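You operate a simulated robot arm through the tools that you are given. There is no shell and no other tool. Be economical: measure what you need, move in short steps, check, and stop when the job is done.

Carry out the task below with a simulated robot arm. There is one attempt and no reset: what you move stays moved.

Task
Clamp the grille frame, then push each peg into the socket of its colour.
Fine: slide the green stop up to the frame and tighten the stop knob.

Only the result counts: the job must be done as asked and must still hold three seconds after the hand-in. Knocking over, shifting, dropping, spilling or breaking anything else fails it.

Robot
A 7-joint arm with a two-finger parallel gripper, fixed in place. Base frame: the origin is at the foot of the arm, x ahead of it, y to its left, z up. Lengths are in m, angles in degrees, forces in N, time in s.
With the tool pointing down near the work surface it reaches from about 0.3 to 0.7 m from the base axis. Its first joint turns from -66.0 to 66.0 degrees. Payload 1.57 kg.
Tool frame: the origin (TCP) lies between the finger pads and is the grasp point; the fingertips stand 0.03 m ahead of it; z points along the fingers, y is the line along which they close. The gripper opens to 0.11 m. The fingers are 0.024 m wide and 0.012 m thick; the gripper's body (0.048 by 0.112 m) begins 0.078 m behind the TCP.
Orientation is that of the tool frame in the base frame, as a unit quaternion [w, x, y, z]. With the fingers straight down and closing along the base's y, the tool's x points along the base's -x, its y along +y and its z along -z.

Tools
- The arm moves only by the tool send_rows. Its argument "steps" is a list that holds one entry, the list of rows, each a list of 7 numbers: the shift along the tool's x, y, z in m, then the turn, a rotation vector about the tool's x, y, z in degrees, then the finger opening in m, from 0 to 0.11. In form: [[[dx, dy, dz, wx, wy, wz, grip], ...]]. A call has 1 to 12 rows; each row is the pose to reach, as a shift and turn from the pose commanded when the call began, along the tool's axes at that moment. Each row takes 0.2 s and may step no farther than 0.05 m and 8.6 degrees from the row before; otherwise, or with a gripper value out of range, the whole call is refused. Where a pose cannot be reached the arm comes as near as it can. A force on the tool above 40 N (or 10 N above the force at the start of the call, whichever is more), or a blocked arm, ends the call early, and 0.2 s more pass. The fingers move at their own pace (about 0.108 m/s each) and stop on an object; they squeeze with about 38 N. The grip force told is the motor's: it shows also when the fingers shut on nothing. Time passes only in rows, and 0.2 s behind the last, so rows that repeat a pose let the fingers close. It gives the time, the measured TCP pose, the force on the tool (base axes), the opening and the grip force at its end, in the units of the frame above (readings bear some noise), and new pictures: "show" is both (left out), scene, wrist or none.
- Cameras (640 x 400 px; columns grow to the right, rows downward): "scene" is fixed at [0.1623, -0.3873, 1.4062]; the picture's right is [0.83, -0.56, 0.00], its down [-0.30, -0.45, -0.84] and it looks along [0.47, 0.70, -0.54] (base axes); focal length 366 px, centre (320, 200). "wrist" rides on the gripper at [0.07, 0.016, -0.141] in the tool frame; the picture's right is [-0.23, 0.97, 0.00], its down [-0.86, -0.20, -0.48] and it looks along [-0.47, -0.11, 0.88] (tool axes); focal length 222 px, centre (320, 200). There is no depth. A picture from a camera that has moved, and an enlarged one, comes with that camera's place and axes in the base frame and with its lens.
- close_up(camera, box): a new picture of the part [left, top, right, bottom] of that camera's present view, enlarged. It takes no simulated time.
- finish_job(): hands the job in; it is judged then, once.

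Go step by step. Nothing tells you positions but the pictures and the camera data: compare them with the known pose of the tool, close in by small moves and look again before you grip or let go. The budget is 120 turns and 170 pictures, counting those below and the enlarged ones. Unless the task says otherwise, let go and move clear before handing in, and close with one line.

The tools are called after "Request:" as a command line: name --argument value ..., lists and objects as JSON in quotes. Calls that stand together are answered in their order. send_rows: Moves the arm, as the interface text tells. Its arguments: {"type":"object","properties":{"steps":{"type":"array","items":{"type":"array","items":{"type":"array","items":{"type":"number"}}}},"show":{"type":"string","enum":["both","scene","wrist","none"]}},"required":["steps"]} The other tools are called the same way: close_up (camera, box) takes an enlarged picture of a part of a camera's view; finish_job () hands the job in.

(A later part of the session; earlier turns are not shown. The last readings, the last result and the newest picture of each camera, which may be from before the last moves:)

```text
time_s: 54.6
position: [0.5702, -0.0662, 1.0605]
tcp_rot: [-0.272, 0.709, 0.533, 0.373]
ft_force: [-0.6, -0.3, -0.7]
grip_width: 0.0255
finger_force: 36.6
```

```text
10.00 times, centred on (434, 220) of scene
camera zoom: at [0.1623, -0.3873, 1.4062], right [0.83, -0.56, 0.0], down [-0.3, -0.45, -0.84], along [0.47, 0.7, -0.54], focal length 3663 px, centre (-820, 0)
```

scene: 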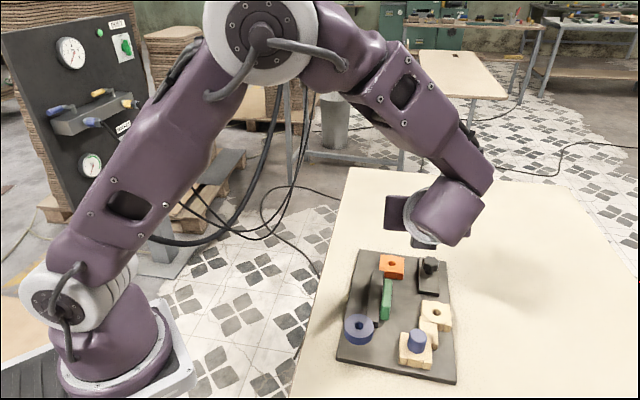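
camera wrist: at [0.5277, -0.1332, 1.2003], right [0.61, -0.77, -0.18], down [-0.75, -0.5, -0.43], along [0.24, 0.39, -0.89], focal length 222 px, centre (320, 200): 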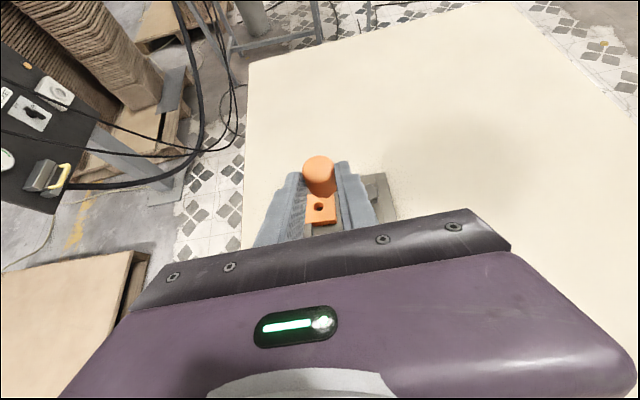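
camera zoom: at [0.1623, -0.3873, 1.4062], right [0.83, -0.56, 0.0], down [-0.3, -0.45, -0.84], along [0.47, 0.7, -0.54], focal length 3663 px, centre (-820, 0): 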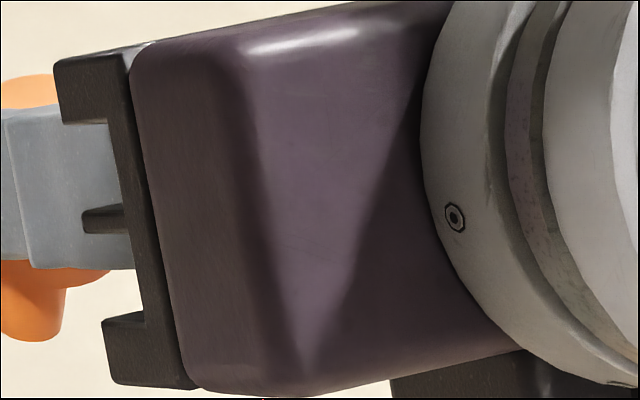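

Request:
close_up --camera "scene" --box '[396, 196, 444, 240]'

```text
9.09 times, centred on (420, 218) of scene
camera zoom: at [0.1623, -0.3873, 1.4062], right [0.83, -0.56, 0.0], down [-0.3, -0.45, -0.84], along [0.47, 0.7, -0.54], focal length 3330 px, centre (-589, 36)
```

zoom: 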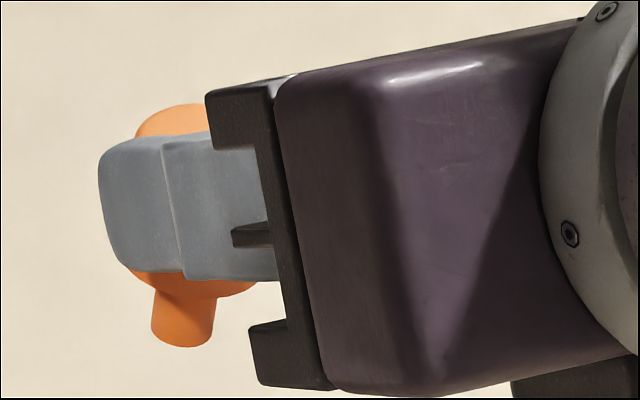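

Both views put the peg axis about 23 mm ahead of the TCP. I'll move it over the orange hole and come down to a small gap, where the offset can be seen directly.

Request:
send_rows --steps '[[[0.0141, 0.0063, 0.0203, 0, 0, 0, 0.01], [0.0282, 0.0126, 0.0405, 0, 0, 0, 0.01], [-0.0006, 0.0122, 0.0607, 0, 0, 0, 0.01], [-0.0294, 0.0117, 0.0808, 0, 0, 0, 0.01], [-0.05, 0.0113, 0.0952, 0, 0, 0, 0.01], [-0.05, 0.0113, 0.0952, 0, 0, 0, 0.01]]]' --show "scene"

Request:
close_up --camera "wrist" --box '[270, 140, 390, 240]'

Request:
close_up --camera "scene" --box '[360, 220, 440, 290]'

```text
time_s: 56.0
position: [0.592, -0.021, 0.9657]
tcp_rot: [-0.271, 0.709, 0.533, 0.373]
ft_force: [0.5, 0.2, -0.6]
grip_width: 0.0255
finger_force: 37.0
```

scene: 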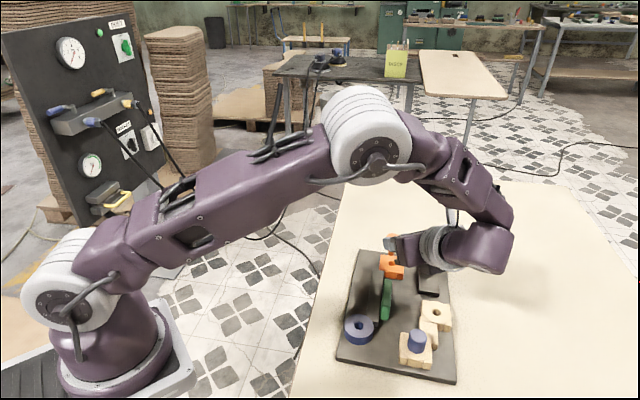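

```text
4.00 times, centred on (330, 190) of wrist
camera zoom: at [0.5853, -0.1, 1.1053], right [0.9, -0.4, -0.17], down [-0.44, -0.79, -0.43], along [0.03, 0.46, -0.89], focal length 888 px, centre (280, 240)
```

zoom: 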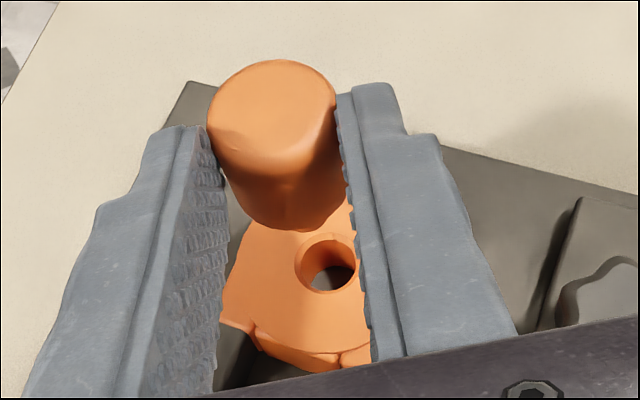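

```text
5.71 times, centred on (400, 255) of scene
camera zoom: at [0.1623, -0.3873, 1.4062], right [0.83, -0.56, 0.0], down [-0.3, -0.45, -0.84], along [0.47, 0.7, -0.54], focal length 2093 px, centre (-137, -114)
```

zoom: 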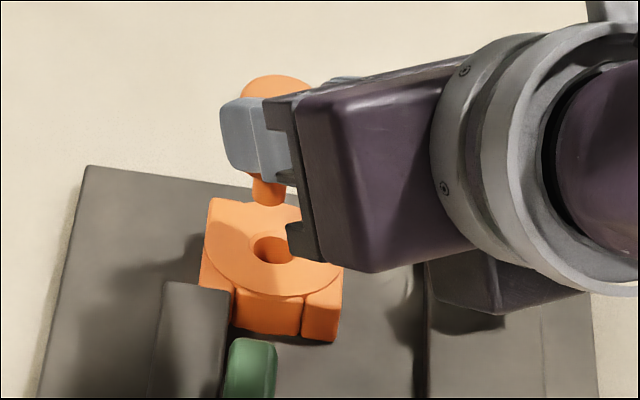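

Request:
send_rows --steps '[[[-0.0003, 0.0036, -0.0004, 0, 0, 0, 0.01], [-0.0052, 0.0035, 0.003, 0, 0, 0, 0.01], [-0.0101, 0.0034, 0.0065, 0, 0, 0, 0.01], [-0.0101, 0.0034, 0.0065, 0, 0, 0, 0.01]]]' --show "none"

Request:
close_up --camera "scene" --box '[375, 225, 425, 275]'

Request:
close_up --camera "wrist" --box '[270, 140, 390, 240]'

```text
time_s: 57.0
position: [0.5964, -0.024, 0.9546]
tcp_rot: [-0.272, 0.709, 0.533, 0.373]
ft_force: [-0.9, 0.4, -0.5]
grip_width: 0.0254
finger_force: 37.2
```

```text
8.00 times, centred on (400, 250) of scene
camera zoom: at [0.1623, -0.3873, 1.4062], right [0.83, -0.56, 0.0], down [-0.3, -0.45, -0.84], along [0.47, 0.7, -0.54], focal length 2930 px, centre (-320, -200)
```

zoom: 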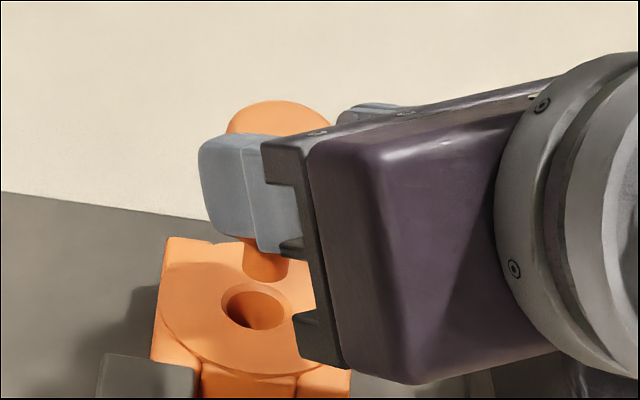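

```text
4.00 times, centred on (330, 190) of wrist
camera zoom: at [0.5907, -0.1026, 1.0932], right [0.9, -0.4, -0.17], down [-0.44, -0.79, -0.43], along [0.03, 0.46, -0.89], focal length 888 px, centre (280, 240)
```

zoom: 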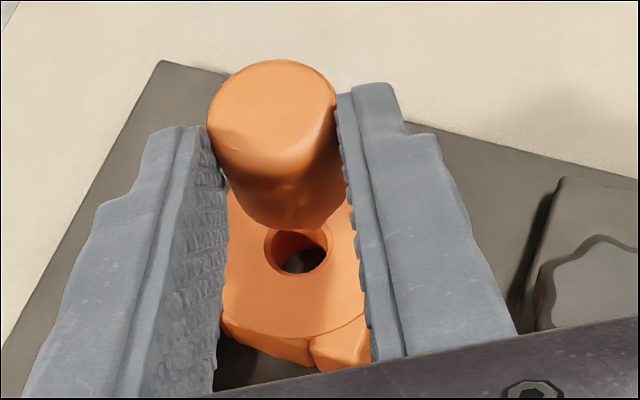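

Request:
send_rows --steps '[[[-0.0025, -0.0022, 0.0016, 0, 0, 0, 0.01], [-0.005, -0.0022, 0.0033, 0, 0, 0, 0.01], [-0.005, -0.0022, 0.0033, 0, 0, 0, 0.01]]]' --show "none"

Request:
close_up --camera "scene" --box '[375, 225, 425, 275]'

Request:
close_up --camera "wrist" --box '[290, 150, 370, 220]'

```text
time_s: 57.9
position: [0.5959, -0.0225, 0.9484]
tcp_rot: [-0.272, 0.71, 0.533, 0.372]
ft_force: [-1.2, -0.2, -0.3]
grip_width: 0.0254
finger_force: 37.3
```

```text
8.00 times, centred on (400, 250) of scene
camera zoom: at [0.1623, -0.3873, 1.4062], right [0.83, -0.56, 0.0], down [-0.3, -0.45, -0.84], along [0.47, 0.7, -0.54], focal length 2930 px, centre (-320, -200)
```

zoom: 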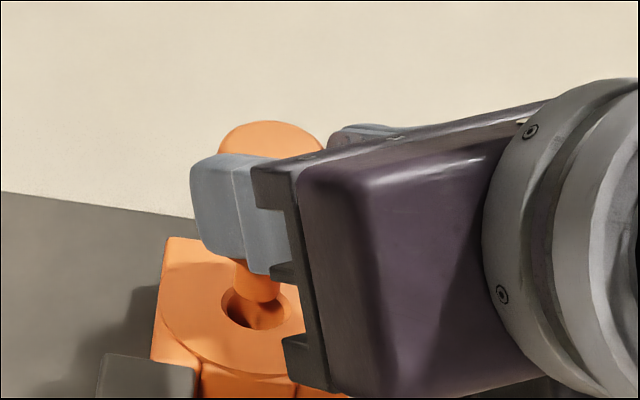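

```text
5.71 times, centred on (330, 185) of wrist
camera zoom: at [0.589, -0.1022, 1.0871], right [0.9, -0.4, -0.18], down [-0.44, -0.79, -0.43], along [0.03, 0.46, -0.89], focal length 1269 px, centre (263, 286)
```

zoom: 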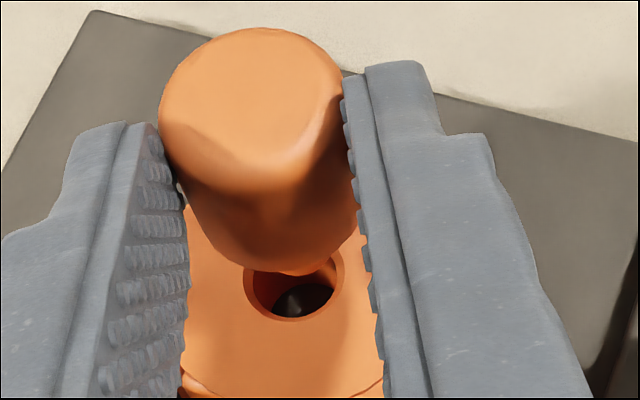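

Request:
send_rows --steps '[[[-0.0017, -0.001, -0.0025, 0, 0, 0, 0.01], [-0.0017, -0.001, -0.0025, 0, 0, 0, 0.01]]]' --show "none"

Request:
close_up --camera "scene" --box '[375, 225, 425, 275]'

Request:
close_up --camera "wrist" --box '[290, 150, 370, 220]'

```text
time_s: 58.5
position: [0.5954, -0.0268, 0.9473]
tcp_rot: [-0.272, 0.71, 0.532, 0.373]
ft_force: [0.4, 0.0, -1.2]
grip_width: 0.0254
finger_force: 37.4
```

```text
8.00 times, centred on (400, 250) of scene
camera zoom: at [0.1623, -0.3873, 1.4062], right [0.83, -0.56, 0.0], down [-0.3, -0.45, -0.84], along [0.47, 0.7, -0.54], focal length 2930 px, centre (-320, -200)
```

zoom: 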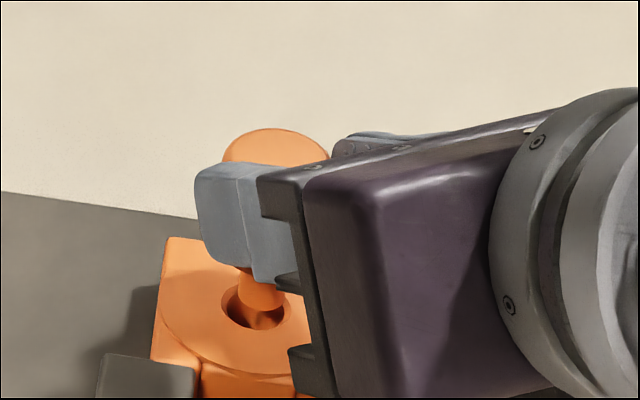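

```text
5.71 times, centred on (330, 185) of wrist
camera zoom: at [0.5878, -0.1052, 1.0871], right [0.9, -0.4, -0.17], down [-0.44, -0.79, -0.43], along [0.03, 0.46, -0.89], focal length 1269 px, centre (263, 286)
```

zoom: 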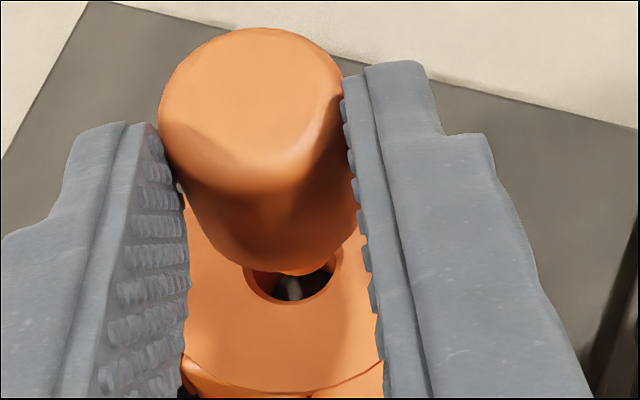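

Request:
send_rows --steps '[[[-0.0016, -0.0007, 0.0011, 0, 0, 0, 0.01], [-0.0033, -0.0007, 0.0023, 0, 0, 0, 0.01], [-0.0049, -0.0007, 0.0034, 0, 0, 0, 0.01]]]' --show "none"

Request:
close_up --camera "scene" --box '[375, 225, 425, 275]'

Request:
close_up --camera "wrist" --box '[290, 150, 370, 220]'

```text
time_s: 59.2
position: [0.5945, -0.0267, 0.9428]
tcp_rot: [-0.272, 0.709, 0.533, 0.373]
ft_force: [0.2, -0.8, -0.4]
grip_width: 0.0254
finger_force: 36.9
```

```text
8.00 times, centred on (400, 250) of scene
camera zoom: at [0.1623, -0.3873, 1.4062], right [0.83, -0.56, 0.0], down [-0.3, -0.45, -0.84], along [0.47, 0.7, -0.54], focal length 2930 px, centre (-320, -200)
```

zoom: 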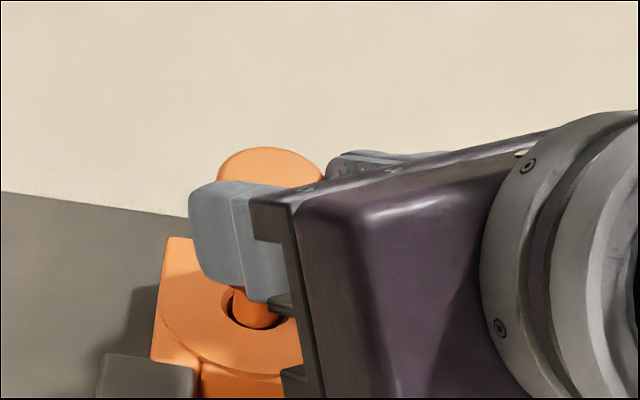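

```text
5.71 times, centred on (330, 185) of wrist
camera zoom: at [0.5867, -0.1049, 1.0815], right [0.9, -0.4, -0.17], down [-0.44, -0.79, -0.43], along [0.03, 0.46, -0.89], focal length 1269 px, centre (263, 286)
```

zoom: 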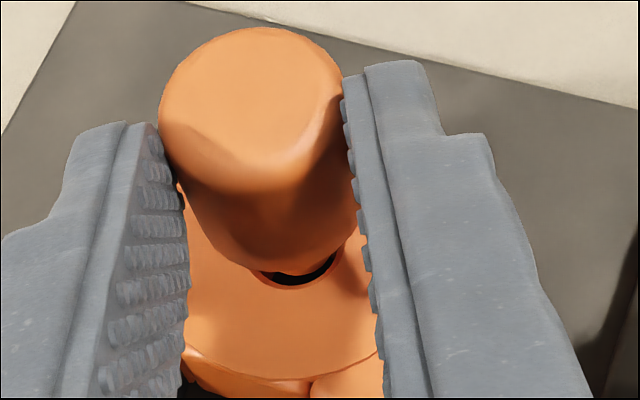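

The shank is entering the hole without force. I'll continue down.

Request:
send_rows --steps '[[[-0.0025, 0, 0.0017, 0, 0, 0, 0.01], [-0.0049, 0, 0.0034, 0, 0, 0, 0.01], [-0.0074, 0, 0.0052, 0, 0, 0, 0.01]]]' --show "none"

Request:
close_up --camera "scene" --box '[375, 225, 425, 275]'

Request:
close_up --camera "wrist" --box '[290, 150, 370, 220]'

```text
time_s: 60.0
position: [0.5932, -0.0253, 0.9328]
tcp_rot: [-0.272, 0.709, 0.533, 0.373]
ft_force: [0.2, 1.2, -0.3]
grip_width: 0.0256
finger_force: 37.2
```

```text
8.00 times, centred on (400, 250) of scene
camera zoom: at [0.1623, -0.3873, 1.4062], right [0.83, -0.56, 0.0], down [-0.3, -0.45, -0.84], along [0.47, 0.7, -0.54], focal length 2930 px, centre (-320, -200)
```

zoom: 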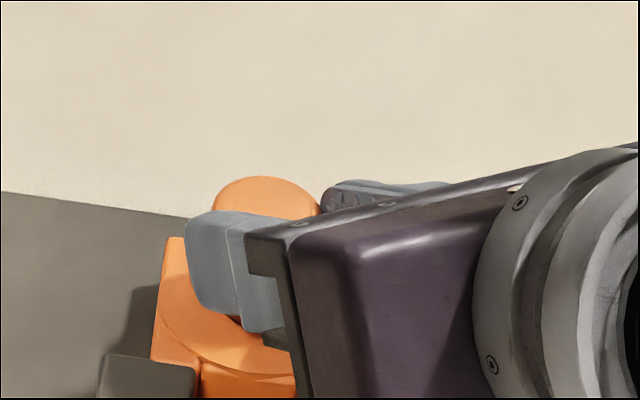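

```text
5.71 times, centred on (330, 185) of wrist
camera zoom: at [0.5864, -0.1051, 1.0723], right [0.9, -0.4, -0.17], down [-0.44, -0.79, -0.43], along [0.03, 0.46, -0.89], focal length 1269 px, centre (263, 286)
```

zoom: 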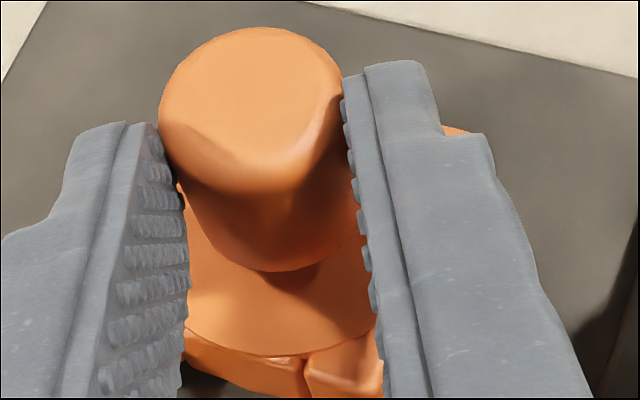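

Request:
send_rows --steps '[[[-0.0016, 0, 0.0011, 0, 0, 0, 0.01], [-0.0033, 0, 0.0023, 0, 0, 0, 0.01], [-0.0049, 0, 0.0034, 0, 0, 0, 0.01]]]' --show "none"

Request:
close_up --camera "wrist" --box '[290, 150, 370, 220]'

```text
time_s: 60.9
position: [0.5938, -0.0277, 0.9279]
tcp_rot: [-0.272, 0.709, 0.533, 0.373]
ft_force: [-0.7, -1.9, 1.7]
grip_width: 0.0256
finger_force: 37.2
```

```text
5.71 times, centred on (330, 185) of wrist
camera zoom: at [0.5869, -0.106, 1.0668], right [0.9, -0.4, -0.17], down [-0.44, -0.79, -0.43], along [0.03, 0.46, -0.89], focal length 1269 px, centre (263, 286)
```

zoom: 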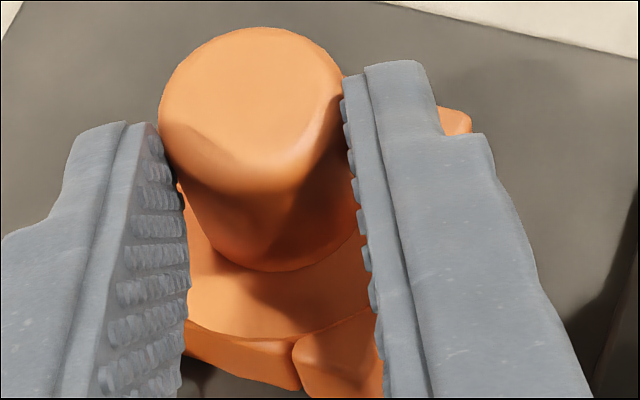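

Request:
send_rows --steps '[[[-0.0012, 0, 0.0009, 0, 0, 0, 0.01], [-0.0025, 0, 0.0017, 0, 0, 0, 0.01], [-0.0033, 0, 0.0023, 0, 0, 0, 0.01], [-0.0041, 0, 0.0029, 0, 0, 0, 0.01]]]' --show "none"

Request:
close_up --camera "wrist" --box '[290, 150, 370, 220]'

Request:
close_up --camera "scene" --box '[375, 225, 425, 275]'

```text
time_s: 61.9
position: [0.5951, -0.0262, 0.9231]
tcp_rot: [-0.272, 0.709, 0.533, 0.375]
ft_force: [5.2, -5.2, 28.2]
grip_width: 0.0257
finger_force: 36.8
```

```text
5.71 times, centred on (330, 185) of wrist
camera zoom: at [0.5872, -0.1046, 1.0621], right [0.9, -0.4, -0.17], down [-0.44, -0.79, -0.43], along [0.04, 0.46, -0.89], focal length 1269 px, centre (263, 286)
```

zoom: 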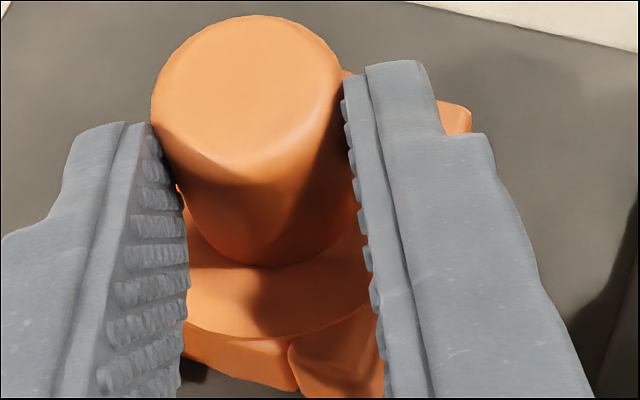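

```text
8.00 times, centred on (400, 250) of scene
camera zoom: at [0.1619, -0.3875, 1.4062], right [0.83, -0.56, 0.0], down [-0.3, -0.44, -0.84], along [0.47, 0.7, -0.54], focal length 2930 px, centre (-320, -200)
```

zoom: 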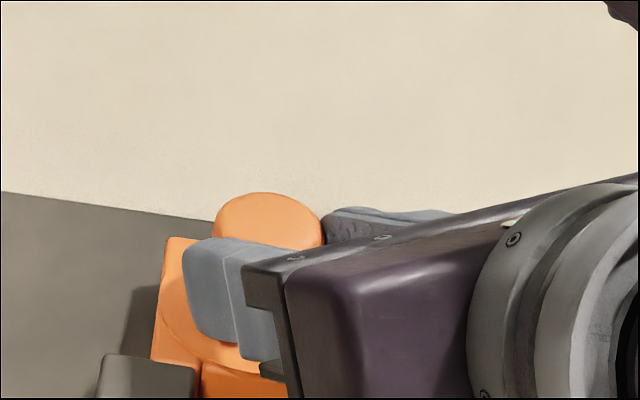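

The push-back is 28 N and the head has come down on the socket. I'll release and withdraw along the tool axis.

Request:
send_rows --steps '[[[0.002, 0, -0.0015, 0, 0, 0, 0.02], [0.002, 0, -0.0015, 0, 0, 0, 0.035], [0.002, 0, -0.0015, 0, 0, 0, 0.046], [0.002, 0, -0.03, 0, 0, 0, 0.046], [0.002, 0, -0.07, 0, 0, 0, 0.05], [0.02, 0, -0.1, 0, 0, 0, 0.05], [0.05, 0, -0.12, 0, 0, 0, 0.05]]]' --show "both"

Request:
close_up --camera "scene" --box '[330, 230, 470, 380]'

```text
time_s: 63.5
position: [0.573, -0.093, 1.0308]
tcp_rot: [-0.272, 0.71, 0.532, 0.373]
ft_force: [0.5, -0.7, 0.0]
grip_width: 0.0499
finger_force: 0.0
camera wrist: at [0.5669, -0.1713, 1.1702], right [0.9, -0.4, -0.18], down [-0.44, -0.79, -0.43], along [0.03, 0.46, -0.89], focal length 222 px, centre (320, 200)
```

scene: 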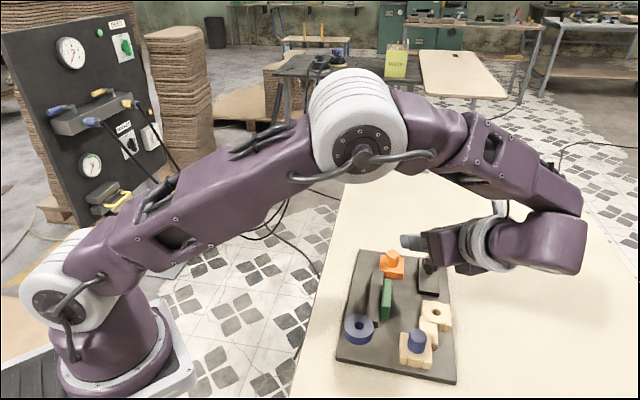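
wrist: 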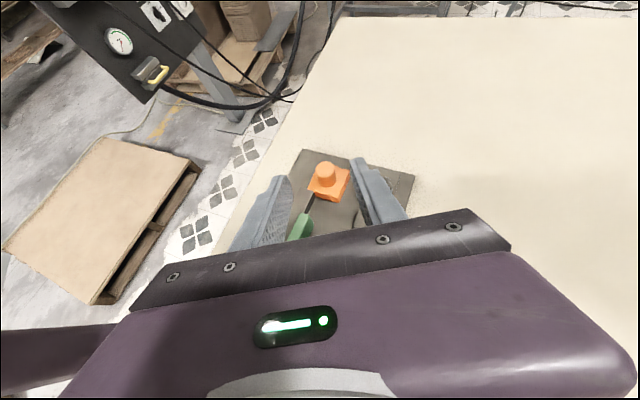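

```text
2.67 times, centred on (400, 305) of scene
camera zoom: at [0.1623, -0.3874, 1.4062], right [0.83, -0.56, 0.0], down [-0.3, -0.45, -0.84], along [0.47, 0.7, -0.54], focal length 977 px, centre (107, -80)
```

zoom: 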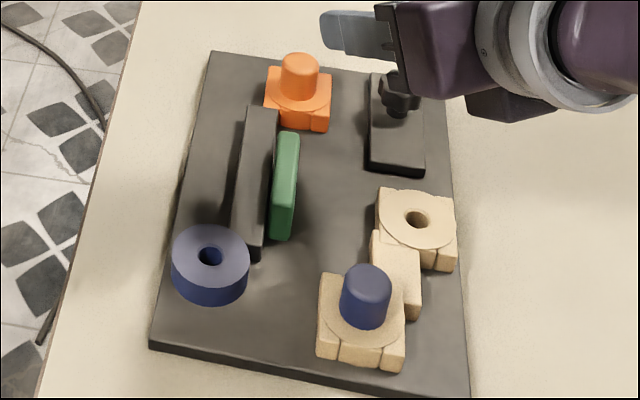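

The orange peg stands upright in its socket. Now I'll bring the tool back to vertical.

Request:
send_rows --steps '[[[0.01, 0, -0.007, 0, -7.9, 0, 0.05], [0.02, 0, -0.014, 0, -15.7, 0, 0.05], [0.02, 0, -0.014, 0, -23.6, 0, 0.05], [0.02, 0, -0.014, 0, -31.4, 0, 0.05], [0.02, 0, -0.014, 0, -39.3, 0, 0.05], [0.02, 0, -0.014, 0, -47.1, 0, 0.05], [0.02, 0, -0.014, 0, -55, 0, 0.05], [0.02, 0, -0.014, 0, -55, 0, 0.05]]]' --show "wrist"

```text
time_s: 65.2
position: [0.5735, -0.0924, 1.0551]
tcp_rot: [0.005, 0.801, 0.599, 0.003]
ft_force: [-0.1, -0.3, -0.1]
grip_width: 0.0501
finger_force: 0.1
camera wrist: at [0.6074, -0.0315, 1.1982], right [0.87, -0.49, 0.01], down [-0.44, -0.76, 0.48], along [-0.23, -0.42, -0.88], focal length 222 px, centre (320, 200)
```

wrist: 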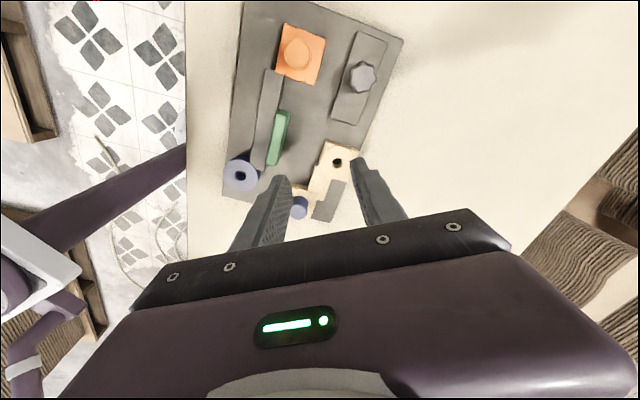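

Next is the blue peg near (0.501, -0.161). I'll hover over it and align.

Request:
send_rows --steps '[[[-0.0287, -0.0167, 0, 0.66, 0, 0, 0.055], [-0.0575, -0.0334, 0, 0.66, 0, 0, 0.055], [-0.0862, -0.0502, 0, 0.66, 0, 0, 0.055], [-0.0862, -0.0502, 0.035, 0.66, 0, 0, 0.055], [-0.0862, -0.0502, 0.07, 0.66, 0, 0, 0.055], [-0.0862, -0.0502, 0.07, 0.66, 0, 0, 0.055]]]' --show "none"

Request:
close_up --camera "wrist" --box '[200, 80, 440, 230]'

```text
time_s: 66.7
position: [0.501, -0.1618, 0.9851]
tcp_rot: [-0.001, 0.802, 0.598, 0.0]
ft_force: [-1.1, -0.3, 0.2]
grip_width: 0.0552
finger_force: 0.0
```

```text
2.67 times, centred on (320, 155) of wrist
camera zoom: at [0.5365, -0.1007, 1.1271], right [0.87, -0.49, 0.0], down [-0.43, -0.76, 0.48], along [-0.24, -0.42, -0.88], focal length 592 px, centre (320, 320)
```

zoom: 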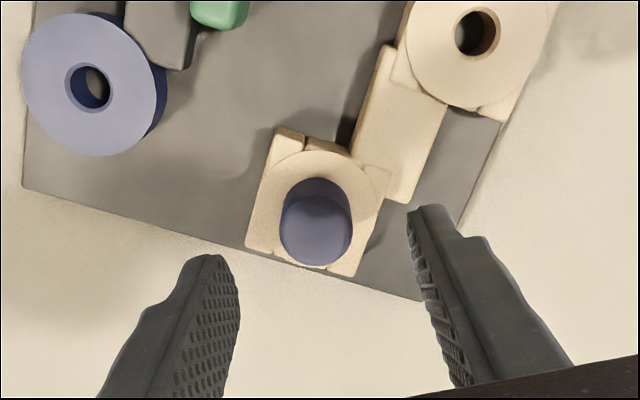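

Request:
send_rows --steps '[[[-0.0037, -0.002, 0.02, 0, 0, 0, 0.05], [-0.0037, -0.002, 0.039, 0, 0, 0, 0.05], [-0.0037, -0.002, 0.039, 0, 0, 0, 0.05]]]' --show "none"

Request:
close_up --camera "wrist" --box '[200, 80, 440, 230]'

Request:
close_up --camera "scene" --box '[370, 290, 470, 380]'

```text
time_s: 67.5
position: [0.4978, -0.1646, 0.9458]
tcp_rot: [0.0, 0.802, 0.598, 0.0]
ft_force: [0.6, -0.4, 1.3]
grip_width: 0.0498
finger_force: 0.1
```

```text
2.67 times, centred on (320, 155) of wrist
camera zoom: at [0.5337, -0.1036, 1.0888], right [0.87, -0.49, 0.0], down [-0.43, -0.76, 0.48], along [-0.24, -0.42, -0.88], focal length 592 px, centre (320, 320)
```

zoom: 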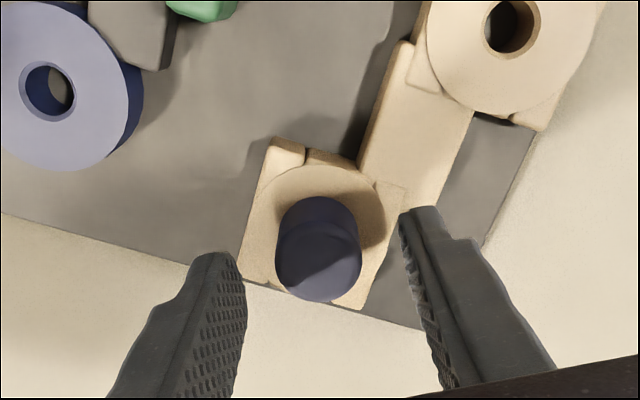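

```text
4.44 times, centred on (420, 335) of scene
camera zoom: at [0.1623, -0.3873, 1.4062], right [0.83, -0.56, 0.0], down [-0.3, -0.45, -0.84], along [0.47, 0.7, -0.54], focal length 1628 px, centre (-124, -400)
```

zoom: 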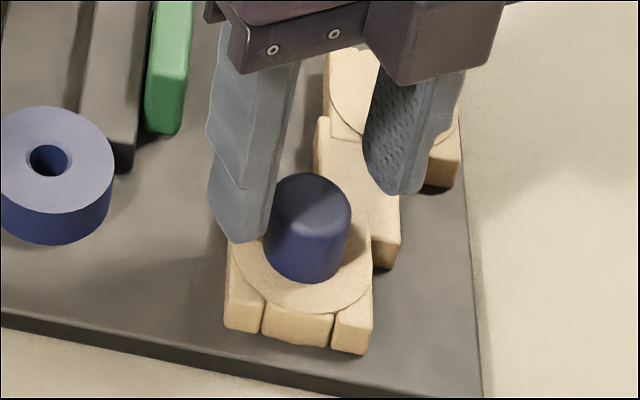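

Request:
send_rows --steps '[[[0, -0.0005, 0.012, 0, 0, 0, 0.05], [0, -0.0005, 0.0238, 0, 0, 0, 0.05], [0, -0.0005, 0.0238, 0, 0, 0, 0.035], [0, -0.0005, 0.0238, 0, 0, 0, 0.01], [0, -0.0005, 0.0238, 0, 0, 0, 0.01]]]' --show "none"

Request:
close_up --camera "wrist" --box '[200, 80, 440, 230]'

Request:
close_up --camera "scene" --box '[370, 290, 470, 380]'

```text
time_s: 68.7
position: [0.4977, -0.1637, 0.9219]
tcp_rot: [0.0, 0.802, 0.598, 0.0]
ft_force: [0.5, 0.2, -0.5]
grip_width: 0.0255
finger_force: 36.6
```

```text
2.67 times, centred on (320, 155) of wrist
camera zoom: at [0.5336, -0.1033, 1.0651], right [0.87, -0.49, 0.0], down [-0.43, -0.76, 0.48], along [-0.24, -0.42, -0.88], focal length 592 px, centre (320, 320)
```

zoom: 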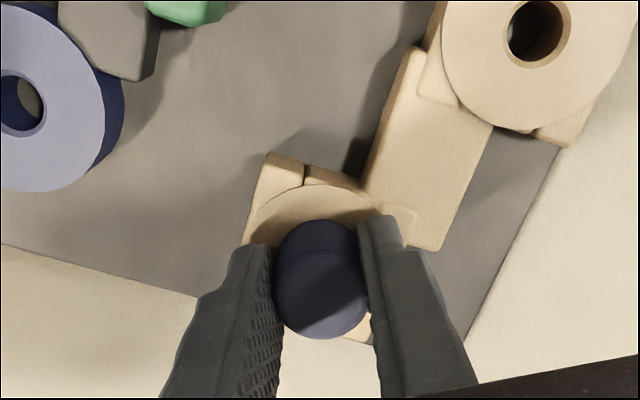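

```text
4.44 times, centred on (420, 335) of scene
camera zoom: at [0.1623, -0.3873, 1.4062], right [0.83, -0.56, 0.0], down [-0.3, -0.45, -0.84], along [0.47, 0.7, -0.54], focal length 1628 px, centre (-124, -400)
```

zoom: 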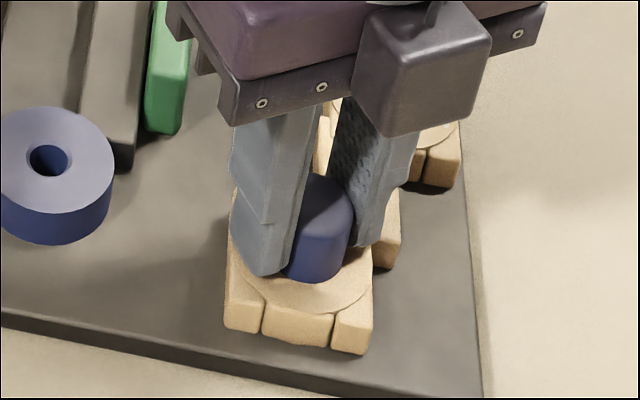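

Blue is gripped at 0.0255 m. I'll lift in tiny steps and watch the force.

Request:
send_rows --steps '[[[0, 0, -0.001, 0, 0, 0, 0.0], [0, 0, -0.002, 0, 0, 0, 0.0], [0, 0, -0.003, 0, 0, 0, 0.0]]]' --show "none"

Request:
close_up --camera "scene" --box '[370, 290, 470, 380]'

```text
time_s: 69.5
position: [0.4972, -0.1652, 0.926]
tcp_rot: [0.0, 0.801, 0.599, 0.001]
ft_force: [-0.2, 0.1, -1.2]
grip_width: 0.0256
finger_force: 36.6
```

```text
4.44 times, centred on (420, 335) of scene
camera zoom: at [0.1623, -0.3873, 1.4062], right [0.83, -0.56, 0.0], down [-0.3, -0.45, -0.84], along [0.47, 0.7, -0.54], focal length 1628 px, centre (-124, -400)
```

zoom: 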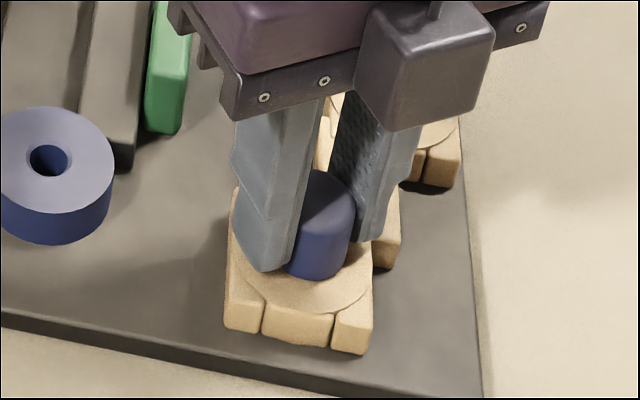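

It lifts freely. I'll continue at the same gentle pace.

Request:
send_rows --steps '[[[0, 0, -0.003, 0, 0, 0, 0.0], [0, 0, -0.007, 0, 0, 0, 0.0], [0, 0, -0.012, 0, 0, 0, 0.0], [0, 0, -0.018, 0, 0, 0, 0.0], [0, 0, -0.024, 0, 0, 0, 0.0], [0, 0, -0.03, 0, 0, 0, 0.0], [0, 0, -0.036, 0, 0, 0, 0.0]]]' --show "none"

Request:
close_up --camera "scene" --box '[370, 270, 470, 360]'

Request:
close_up --camera "wrist" --box '[200, 80, 440, 230]'

```text
time_s: 71.0
position: [0.4978, -0.1639, 0.9628]
tcp_rot: [0.001, 0.802, 0.598, 0.001]
ft_force: [-0.4, 0.3, -0.4]
grip_width: 0.0257
finger_force: 37.3
```

```text
4.44 times, centred on (420, 315) of scene
camera zoom: at [0.1623, -0.3873, 1.4062], right [0.83, -0.56, 0.0], down [-0.3, -0.45, -0.84], along [0.47, 0.7, -0.54], focal length 1628 px, centre (-124, -311)
```

zoom: 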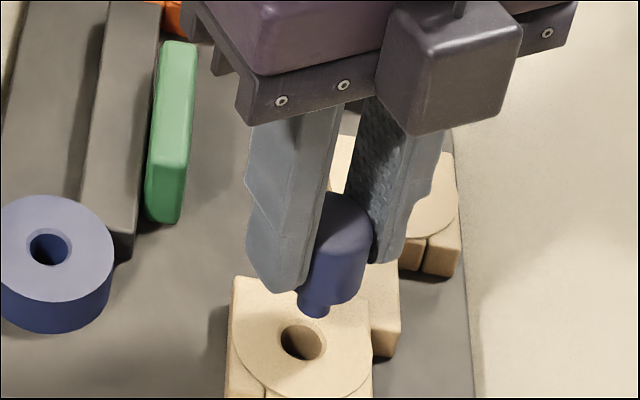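

```text
2.67 times, centred on (320, 155) of wrist
camera zoom: at [0.5343, -0.1037, 1.1045], right [0.87, -0.49, 0.0], down [-0.43, -0.76, 0.48], along [-0.24, -0.42, -0.88], focal length 592 px, centre (320, 320)
```

zoom: 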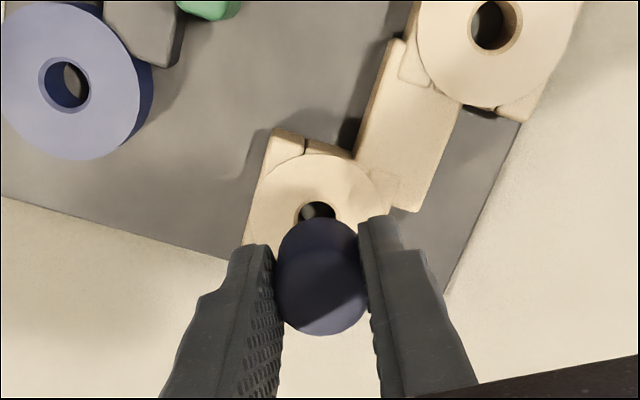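

Held cleanly and nearly coaxial with the tool. I'll carry it over to the blue socket near (0.447, -0.083).

Request:
send_rows --steps '[[[0, 0, -0.01, 0, 0, 0, 0.0], [0.01, -0.011, -0.02, 0, 0, 0, 0.0], [0.026, -0.029, -0.02, 0, 0, 0, 0.0], [0.043, -0.048, -0.02, 0, 0, 0, 0.0], [0.0565, -0.063, -0.02, 0, 0, 0, 0.0], [0.0648, -0.0721, -0.02, 0, 0, 0, 0.0], [0.0648, -0.0721, -0.01, 0, 0, 0, 0.0], [0.0648, -0.0721, 0.0, 0, 0, 0, 0.0], [0.0648, -0.0721, 0.0, 0, 0, 0, 0.0]]]' --show "none"

Request:
close_up --camera "scene" --box '[320, 270, 420, 360]'

Request:
close_up --camera "wrist" --box '[200, 80, 440, 230]'

```text
time_s: 73.0
position: [0.447, -0.0813, 0.9616]
tcp_rot: [0.0, 0.802, 0.598, -0.001]
ft_force: [-0.2, 0.0, -0.4]
grip_width: 0.0256
finger_force: 36.9
```

```text
4.44 times, centred on (370, 315) of scene
camera zoom: at [0.1623, -0.3873, 1.4062], right [0.83, -0.56, 0.0], down [-0.3, -0.45, -0.84], along [0.47, 0.7, -0.54], focal length 1628 px, centre (98, -311)
```

zoom: 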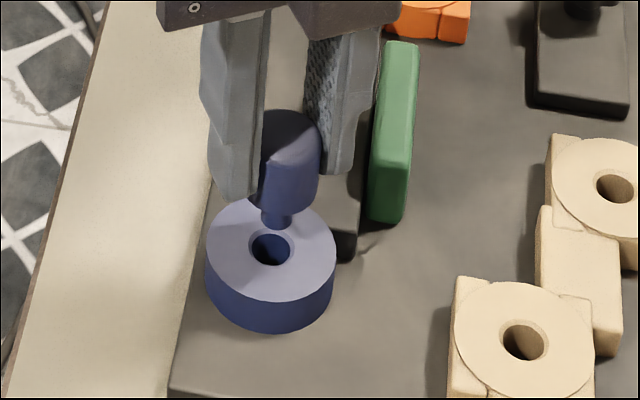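

```text
2.67 times, centred on (320, 155) of wrist
camera zoom: at [0.483, -0.0215, 1.1042], right [0.87, -0.49, 0.0], down [-0.43, -0.76, 0.48], along [-0.24, -0.42, -0.88], focal length 592 px, centre (320, 320)
```

zoom: 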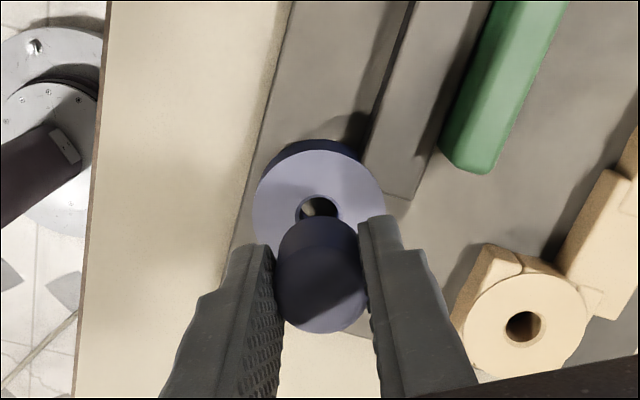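

The view of peg and hole matches how it sat over the holder, so alignment is good. I'll lower slowly.

Request:
send_rows --steps '[[[0, 0, 0.004, 0, 0, 0, 0.0], [0, 0, 0.008, 0, 0, 0, 0.0], [0, 0, 0.012, 0, 0, 0, 0.0], [0, 0, 0.015, 0, 0, 0, 0.0]]]' --show "none"

Request:
close_up --camera "scene" --box '[340, 290, 390, 340]'

Request:
close_up --camera "wrist" --box '[260, 110, 380, 210]'

```text
time_s: 74.0
position: [0.4471, -0.0822, 0.9465]
tcp_rot: [0.0, 0.801, 0.599, 0.001]
ft_force: [1.1, 0.4, -0.6]
grip_width: 0.0257
finger_force: 37.1
```

```text
8.00 times, centred on (365, 315) of scene
camera zoom: at [0.1623, -0.3873, 1.4062], right [0.83, -0.56, 0.0], down [-0.3, -0.45, -0.84], along [0.47, 0.7, -0.54], focal length 2930 px, centre (-40, -720)
```

zoom: 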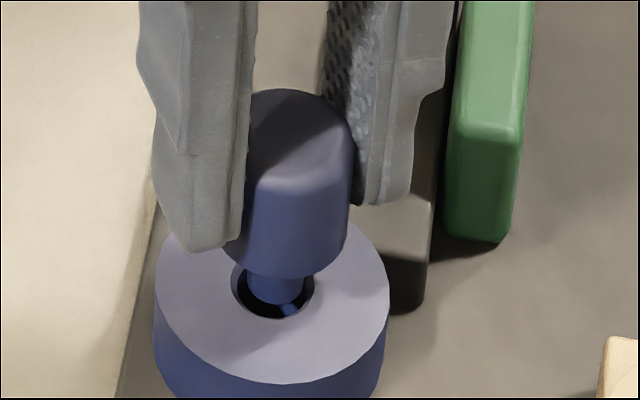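

```text
4.00 times, centred on (320, 160) of wrist
camera zoom: at [0.4823, -0.0214, 1.0894], right [0.87, -0.49, 0.0], down [-0.43, -0.76, 0.48], along [-0.24, -0.42, -0.88], focal length 888 px, centre (320, 360)
```

zoom: 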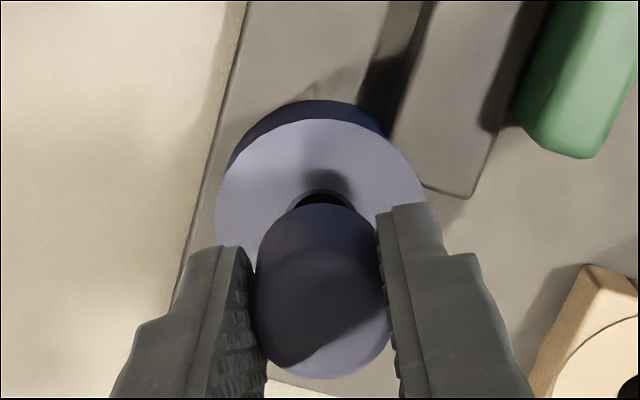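

Request:
send_rows --steps '[[[0, 0, 0.002, 0, 0, 0, 0.0], [0, 0, 0.004, 0, 0, 0, 0.0], [0, 0, 0.006, 0, 0, 0, 0.0]]]' --show "none"

Request:
close_up --camera "scene" --box '[340, 290, 390, 340]'

```text
time_s: 74.8
position: [0.4464, -0.0813, 0.9421]
tcp_rot: [0.0, 0.801, 0.598, 0.0]
ft_force: [0.2, 0.2, 0.7]
grip_width: 0.0259
finger_force: 37.0
```

```text
8.00 times, centred on (365, 315) of scene
camera zoom: at [0.1623, -0.3873, 1.4062], right [0.83, -0.56, 0.0], down [-0.3, -0.45, -0.84], along [0.47, 0.7, -0.54], focal length 2930 px, centre (-40, -720)
```

zoom: 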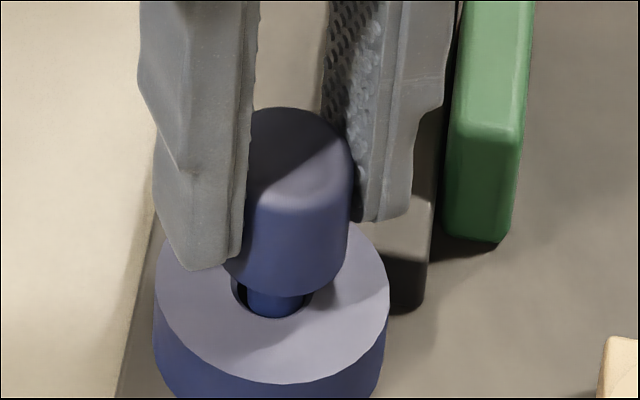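

Request:
send_rows --steps '[[[0, 0, 0.003, 0, 0, 0, 0.0], [0, 0, 0.006, 0, 0, 0, 0.0], [0, 0, 0.009, 0, 0, 0, 0.0], [0, 0, 0.012, 0, 0, 0, 0.0], [0, 0, 0.0145, 0, 0, 0, 0.0]]]' --show "none"

Request:
close_up --camera "scene" --box '[340, 290, 390, 340]'

```text
time_s: 76.0
position: [0.4475, -0.0816, 0.927]
tcp_rot: [0.0, 0.801, 0.598, 0.0]
ft_force: [0.8, -0.2, 1.1]
grip_width: 0.0256
finger_force: 36.9
```

```text
8.00 times, centred on (365, 315) of scene
camera zoom: at [0.1623, -0.3873, 1.4062], right [0.83, -0.56, 0.0], down [-0.3, -0.45, -0.84], along [0.47, 0.7, -0.54], focal length 2930 px, centre (-40, -720)
```

zoom: 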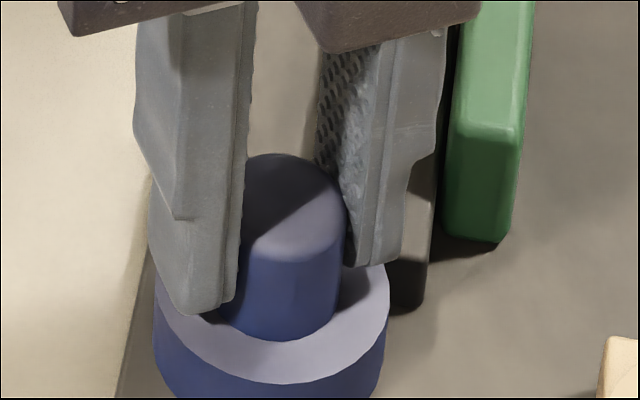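

Request:
send_rows --steps '[[[0, 0, 0.0015, 0, 0, 0, 0.0], [0, 0, 0.003, 0, 0, 0, 0.0], [0, 0, 0.004, 0, 0, 0, 0.0]]]' --show "none"

Request:
close_up --camera "scene" --box '[340, 290, 390, 340]'

```text
time_s: 76.8
position: [0.4467, -0.0832, 0.9228]
tcp_rot: [0.001, 0.801, 0.598, 0.0]
ft_force: [6.3, 2.8, 18.7]
grip_width: 0.0256
finger_force: 36.7
```

```text
8.00 times, centred on (365, 315) of scene
camera zoom: at [0.1622, -0.3872, 1.4063], right [0.83, -0.56, 0.0], down [-0.3, -0.45, -0.84], along [0.47, 0.7, -0.54], focal length 2930 px, centre (-40, -720)
```

zoom: 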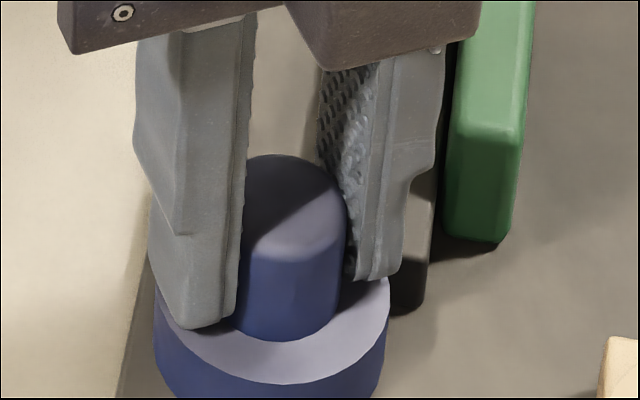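

The blue peg is seated (19 N push-back, head on the socket). I'll release, rise and inspect both.

Request:
send_rows --steps '[[[0, 0, -0.002, 0, 0, 0, 0.02], [0, 0, -0.002, 0, 0, 0, 0.038], [0, 0, -0.002, 0, 0, 0, 0.046], [0, 0, -0.03, 0, 0, 0, 0.046], [0, 0, -0.07, 0, 0, 0, 0.046], [-0.03, 0, -0.1, 0, 0, 0, 0.03], [-0.06, 0, -0.12, 0, 0, 0, 0.0], [-0.06, 0, -0.12, 0, 0, 0, 0.0]]]' --show "wrist"

Request:
close_up --camera "scene" --box '[330, 235, 470, 385]'

Request:
close_up --camera "scene" --box '[365, 235, 425, 285]'

```text
time_s: 78.7
position: [0.4273, -0.1385, 1.0432]
tcp_rot: [0.001, 0.801, 0.598, 0.0]
ft_force: [-0.2, 1.1, -0.5]
grip_width: 0.0002
finger_force: 21.1
camera wrist: at [0.4637, -0.0784, 1.1859], right [0.87, -0.49, 0.0], down [-0.43, -0.76, 0.48], along [-0.24, -0.42, -0.88], focal length 222 px, centre (320, 200)
```

wrist: 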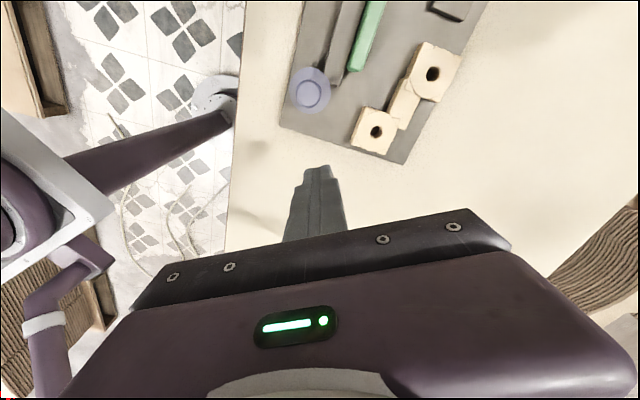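

```text
2.67 times, centred on (400, 310) of scene
camera zoom: at [0.1623, -0.3874, 1.4062], right [0.83, -0.56, 0.0], down [-0.3, -0.45, -0.84], along [0.47, 0.7, -0.54], focal length 977 px, centre (107, -93)
```

zoom: 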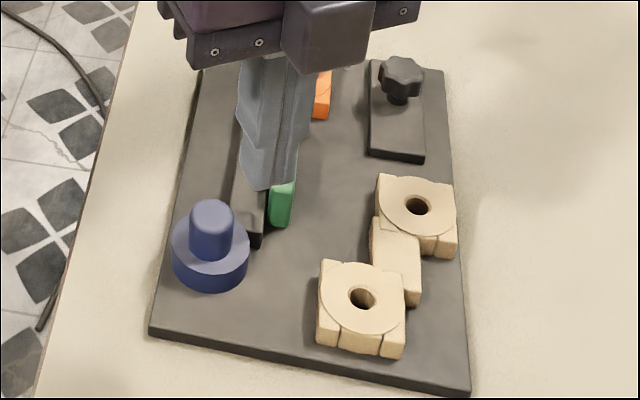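

```text
8.00 times, centred on (395, 260) of scene
camera zoom: at [0.1623, -0.3874, 1.4062], right [0.83, -0.56, 0.0], down [-0.3, -0.45, -0.84], along [0.47, 0.7, -0.54], focal length 2930 px, centre (-280, -280)
```

zoom: 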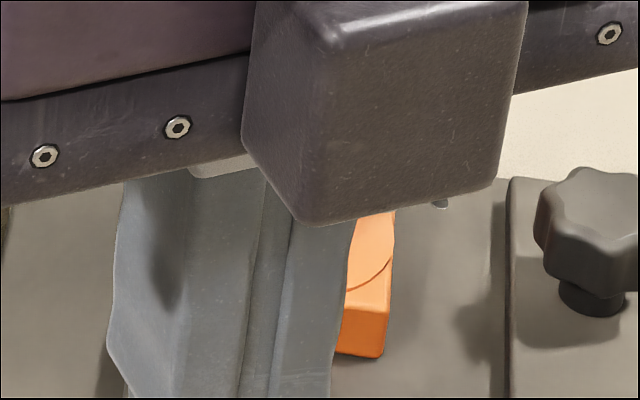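

Blue is in. I'll move over the orange peg with closed fingers, both to inspect it and to press it home.

Request:
send_rows --steps '[[[0.0364, 0.0256, 0, 0, 0, 0, 0.0], [0.0728, 0.0512, 0, 0, 0, 0, 0.0], [0.1093, 0.0768, 0, 0, 0, 0, 0.0], [0.1457, 0.1024, 0, 0, 0, 0, 0.0], [0.1821, 0.128, 0, 0, 0, 0, 0.0], [0.1821, 0.128, 0.04, 0, 0, 0, 0.0], [0.1821, 0.128, 0.07, 0, 0, 0, 0.0], [0.1821, 0.128, 0.07, 0, 0, 0, 0.0]]]' --show "none"

Request:
close_up --camera "wrist" --box '[200, 80, 440, 230]'

Request:
close_up --camera "scene" --box '[365, 235, 425, 285]'

```text
time_s: 80.5
position: [0.6038, -0.0003, 0.9714]
tcp_rot: [0.0, 0.802, 0.598, 0.0]
ft_force: [0.6, -0.2, 0.3]
grip_width: 0.0002
finger_force: 21.3
```

```text
2.67 times, centred on (320, 155) of wrist
camera zoom: at [0.64, 0.0597, 1.1143], right [0.87, -0.49, 0.0], down [-0.43, -0.76, 0.48], along [-0.24, -0.42, -0.88], focal length 592 px, centre (320, 320)
```

zoom: 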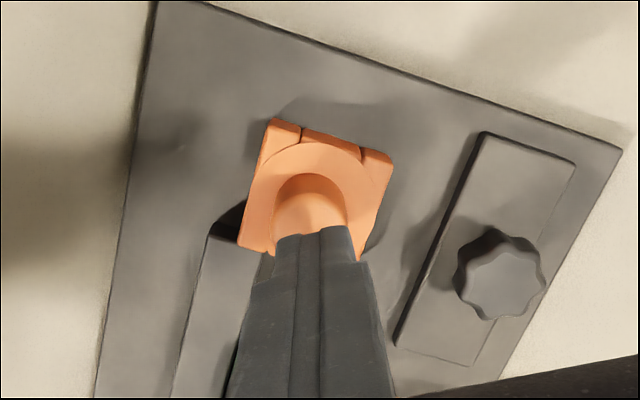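

```text
8.00 times, centred on (395, 260) of scene
camera zoom: at [0.1623, -0.3873, 1.4062], right [0.83, -0.56, 0.0], down [-0.3, -0.45, -0.84], along [0.47, 0.7, -0.54], focal length 2930 px, centre (-280, -280)
```

zoom: 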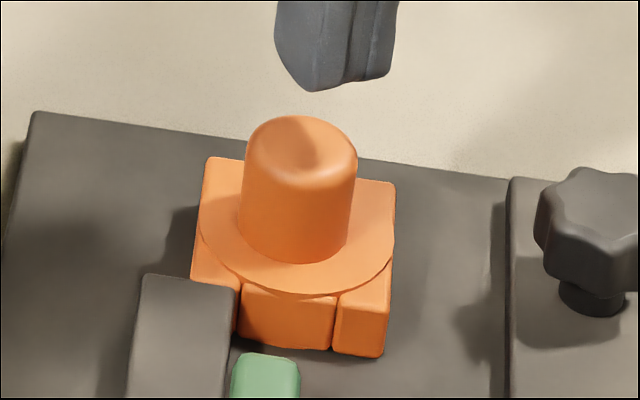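

Orange sits flush and upright. I'll give it one light press from above.

Request:
send_rows --steps '[[[0, -0.001, 0.01, 0, 0, 0, 0.0], [0, -0.001, 0.018, 0, 0, 0, 0.0], [0, -0.001, 0.022, 0, 0, 0, 0.0], [0, -0.001, 0.025, 0, 0, 0, 0.0]]]' --show "none"

Request:
close_up --camera "scene" --box '[365, 235, 425, 285]'

```text
time_s: 81.5
position: [0.602, -0.0003, 0.9488]
tcp_rot: [0.0, 0.801, 0.598, 0.0]
ft_force: [-2.4, -0.5, 15.3]
grip_width: 0.0
finger_force: 21.7
```

```text
8.00 times, centred on (395, 260) of scene
camera zoom: at [0.1619, -0.3874, 1.4063], right [0.83, -0.56, 0.0], down [-0.3, -0.45, -0.84], along [0.47, 0.7, -0.54], focal length 2930 px, centre (-280, -280)
```

zoom: 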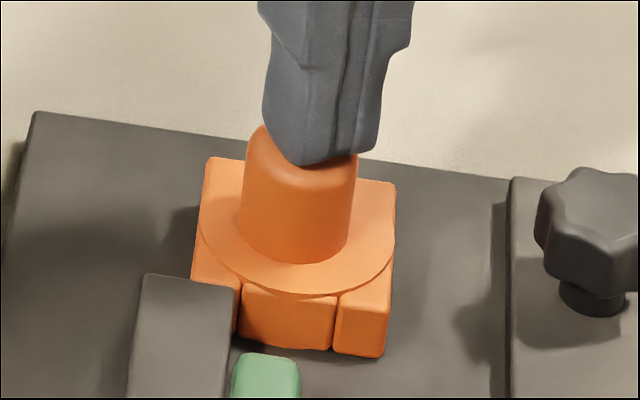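

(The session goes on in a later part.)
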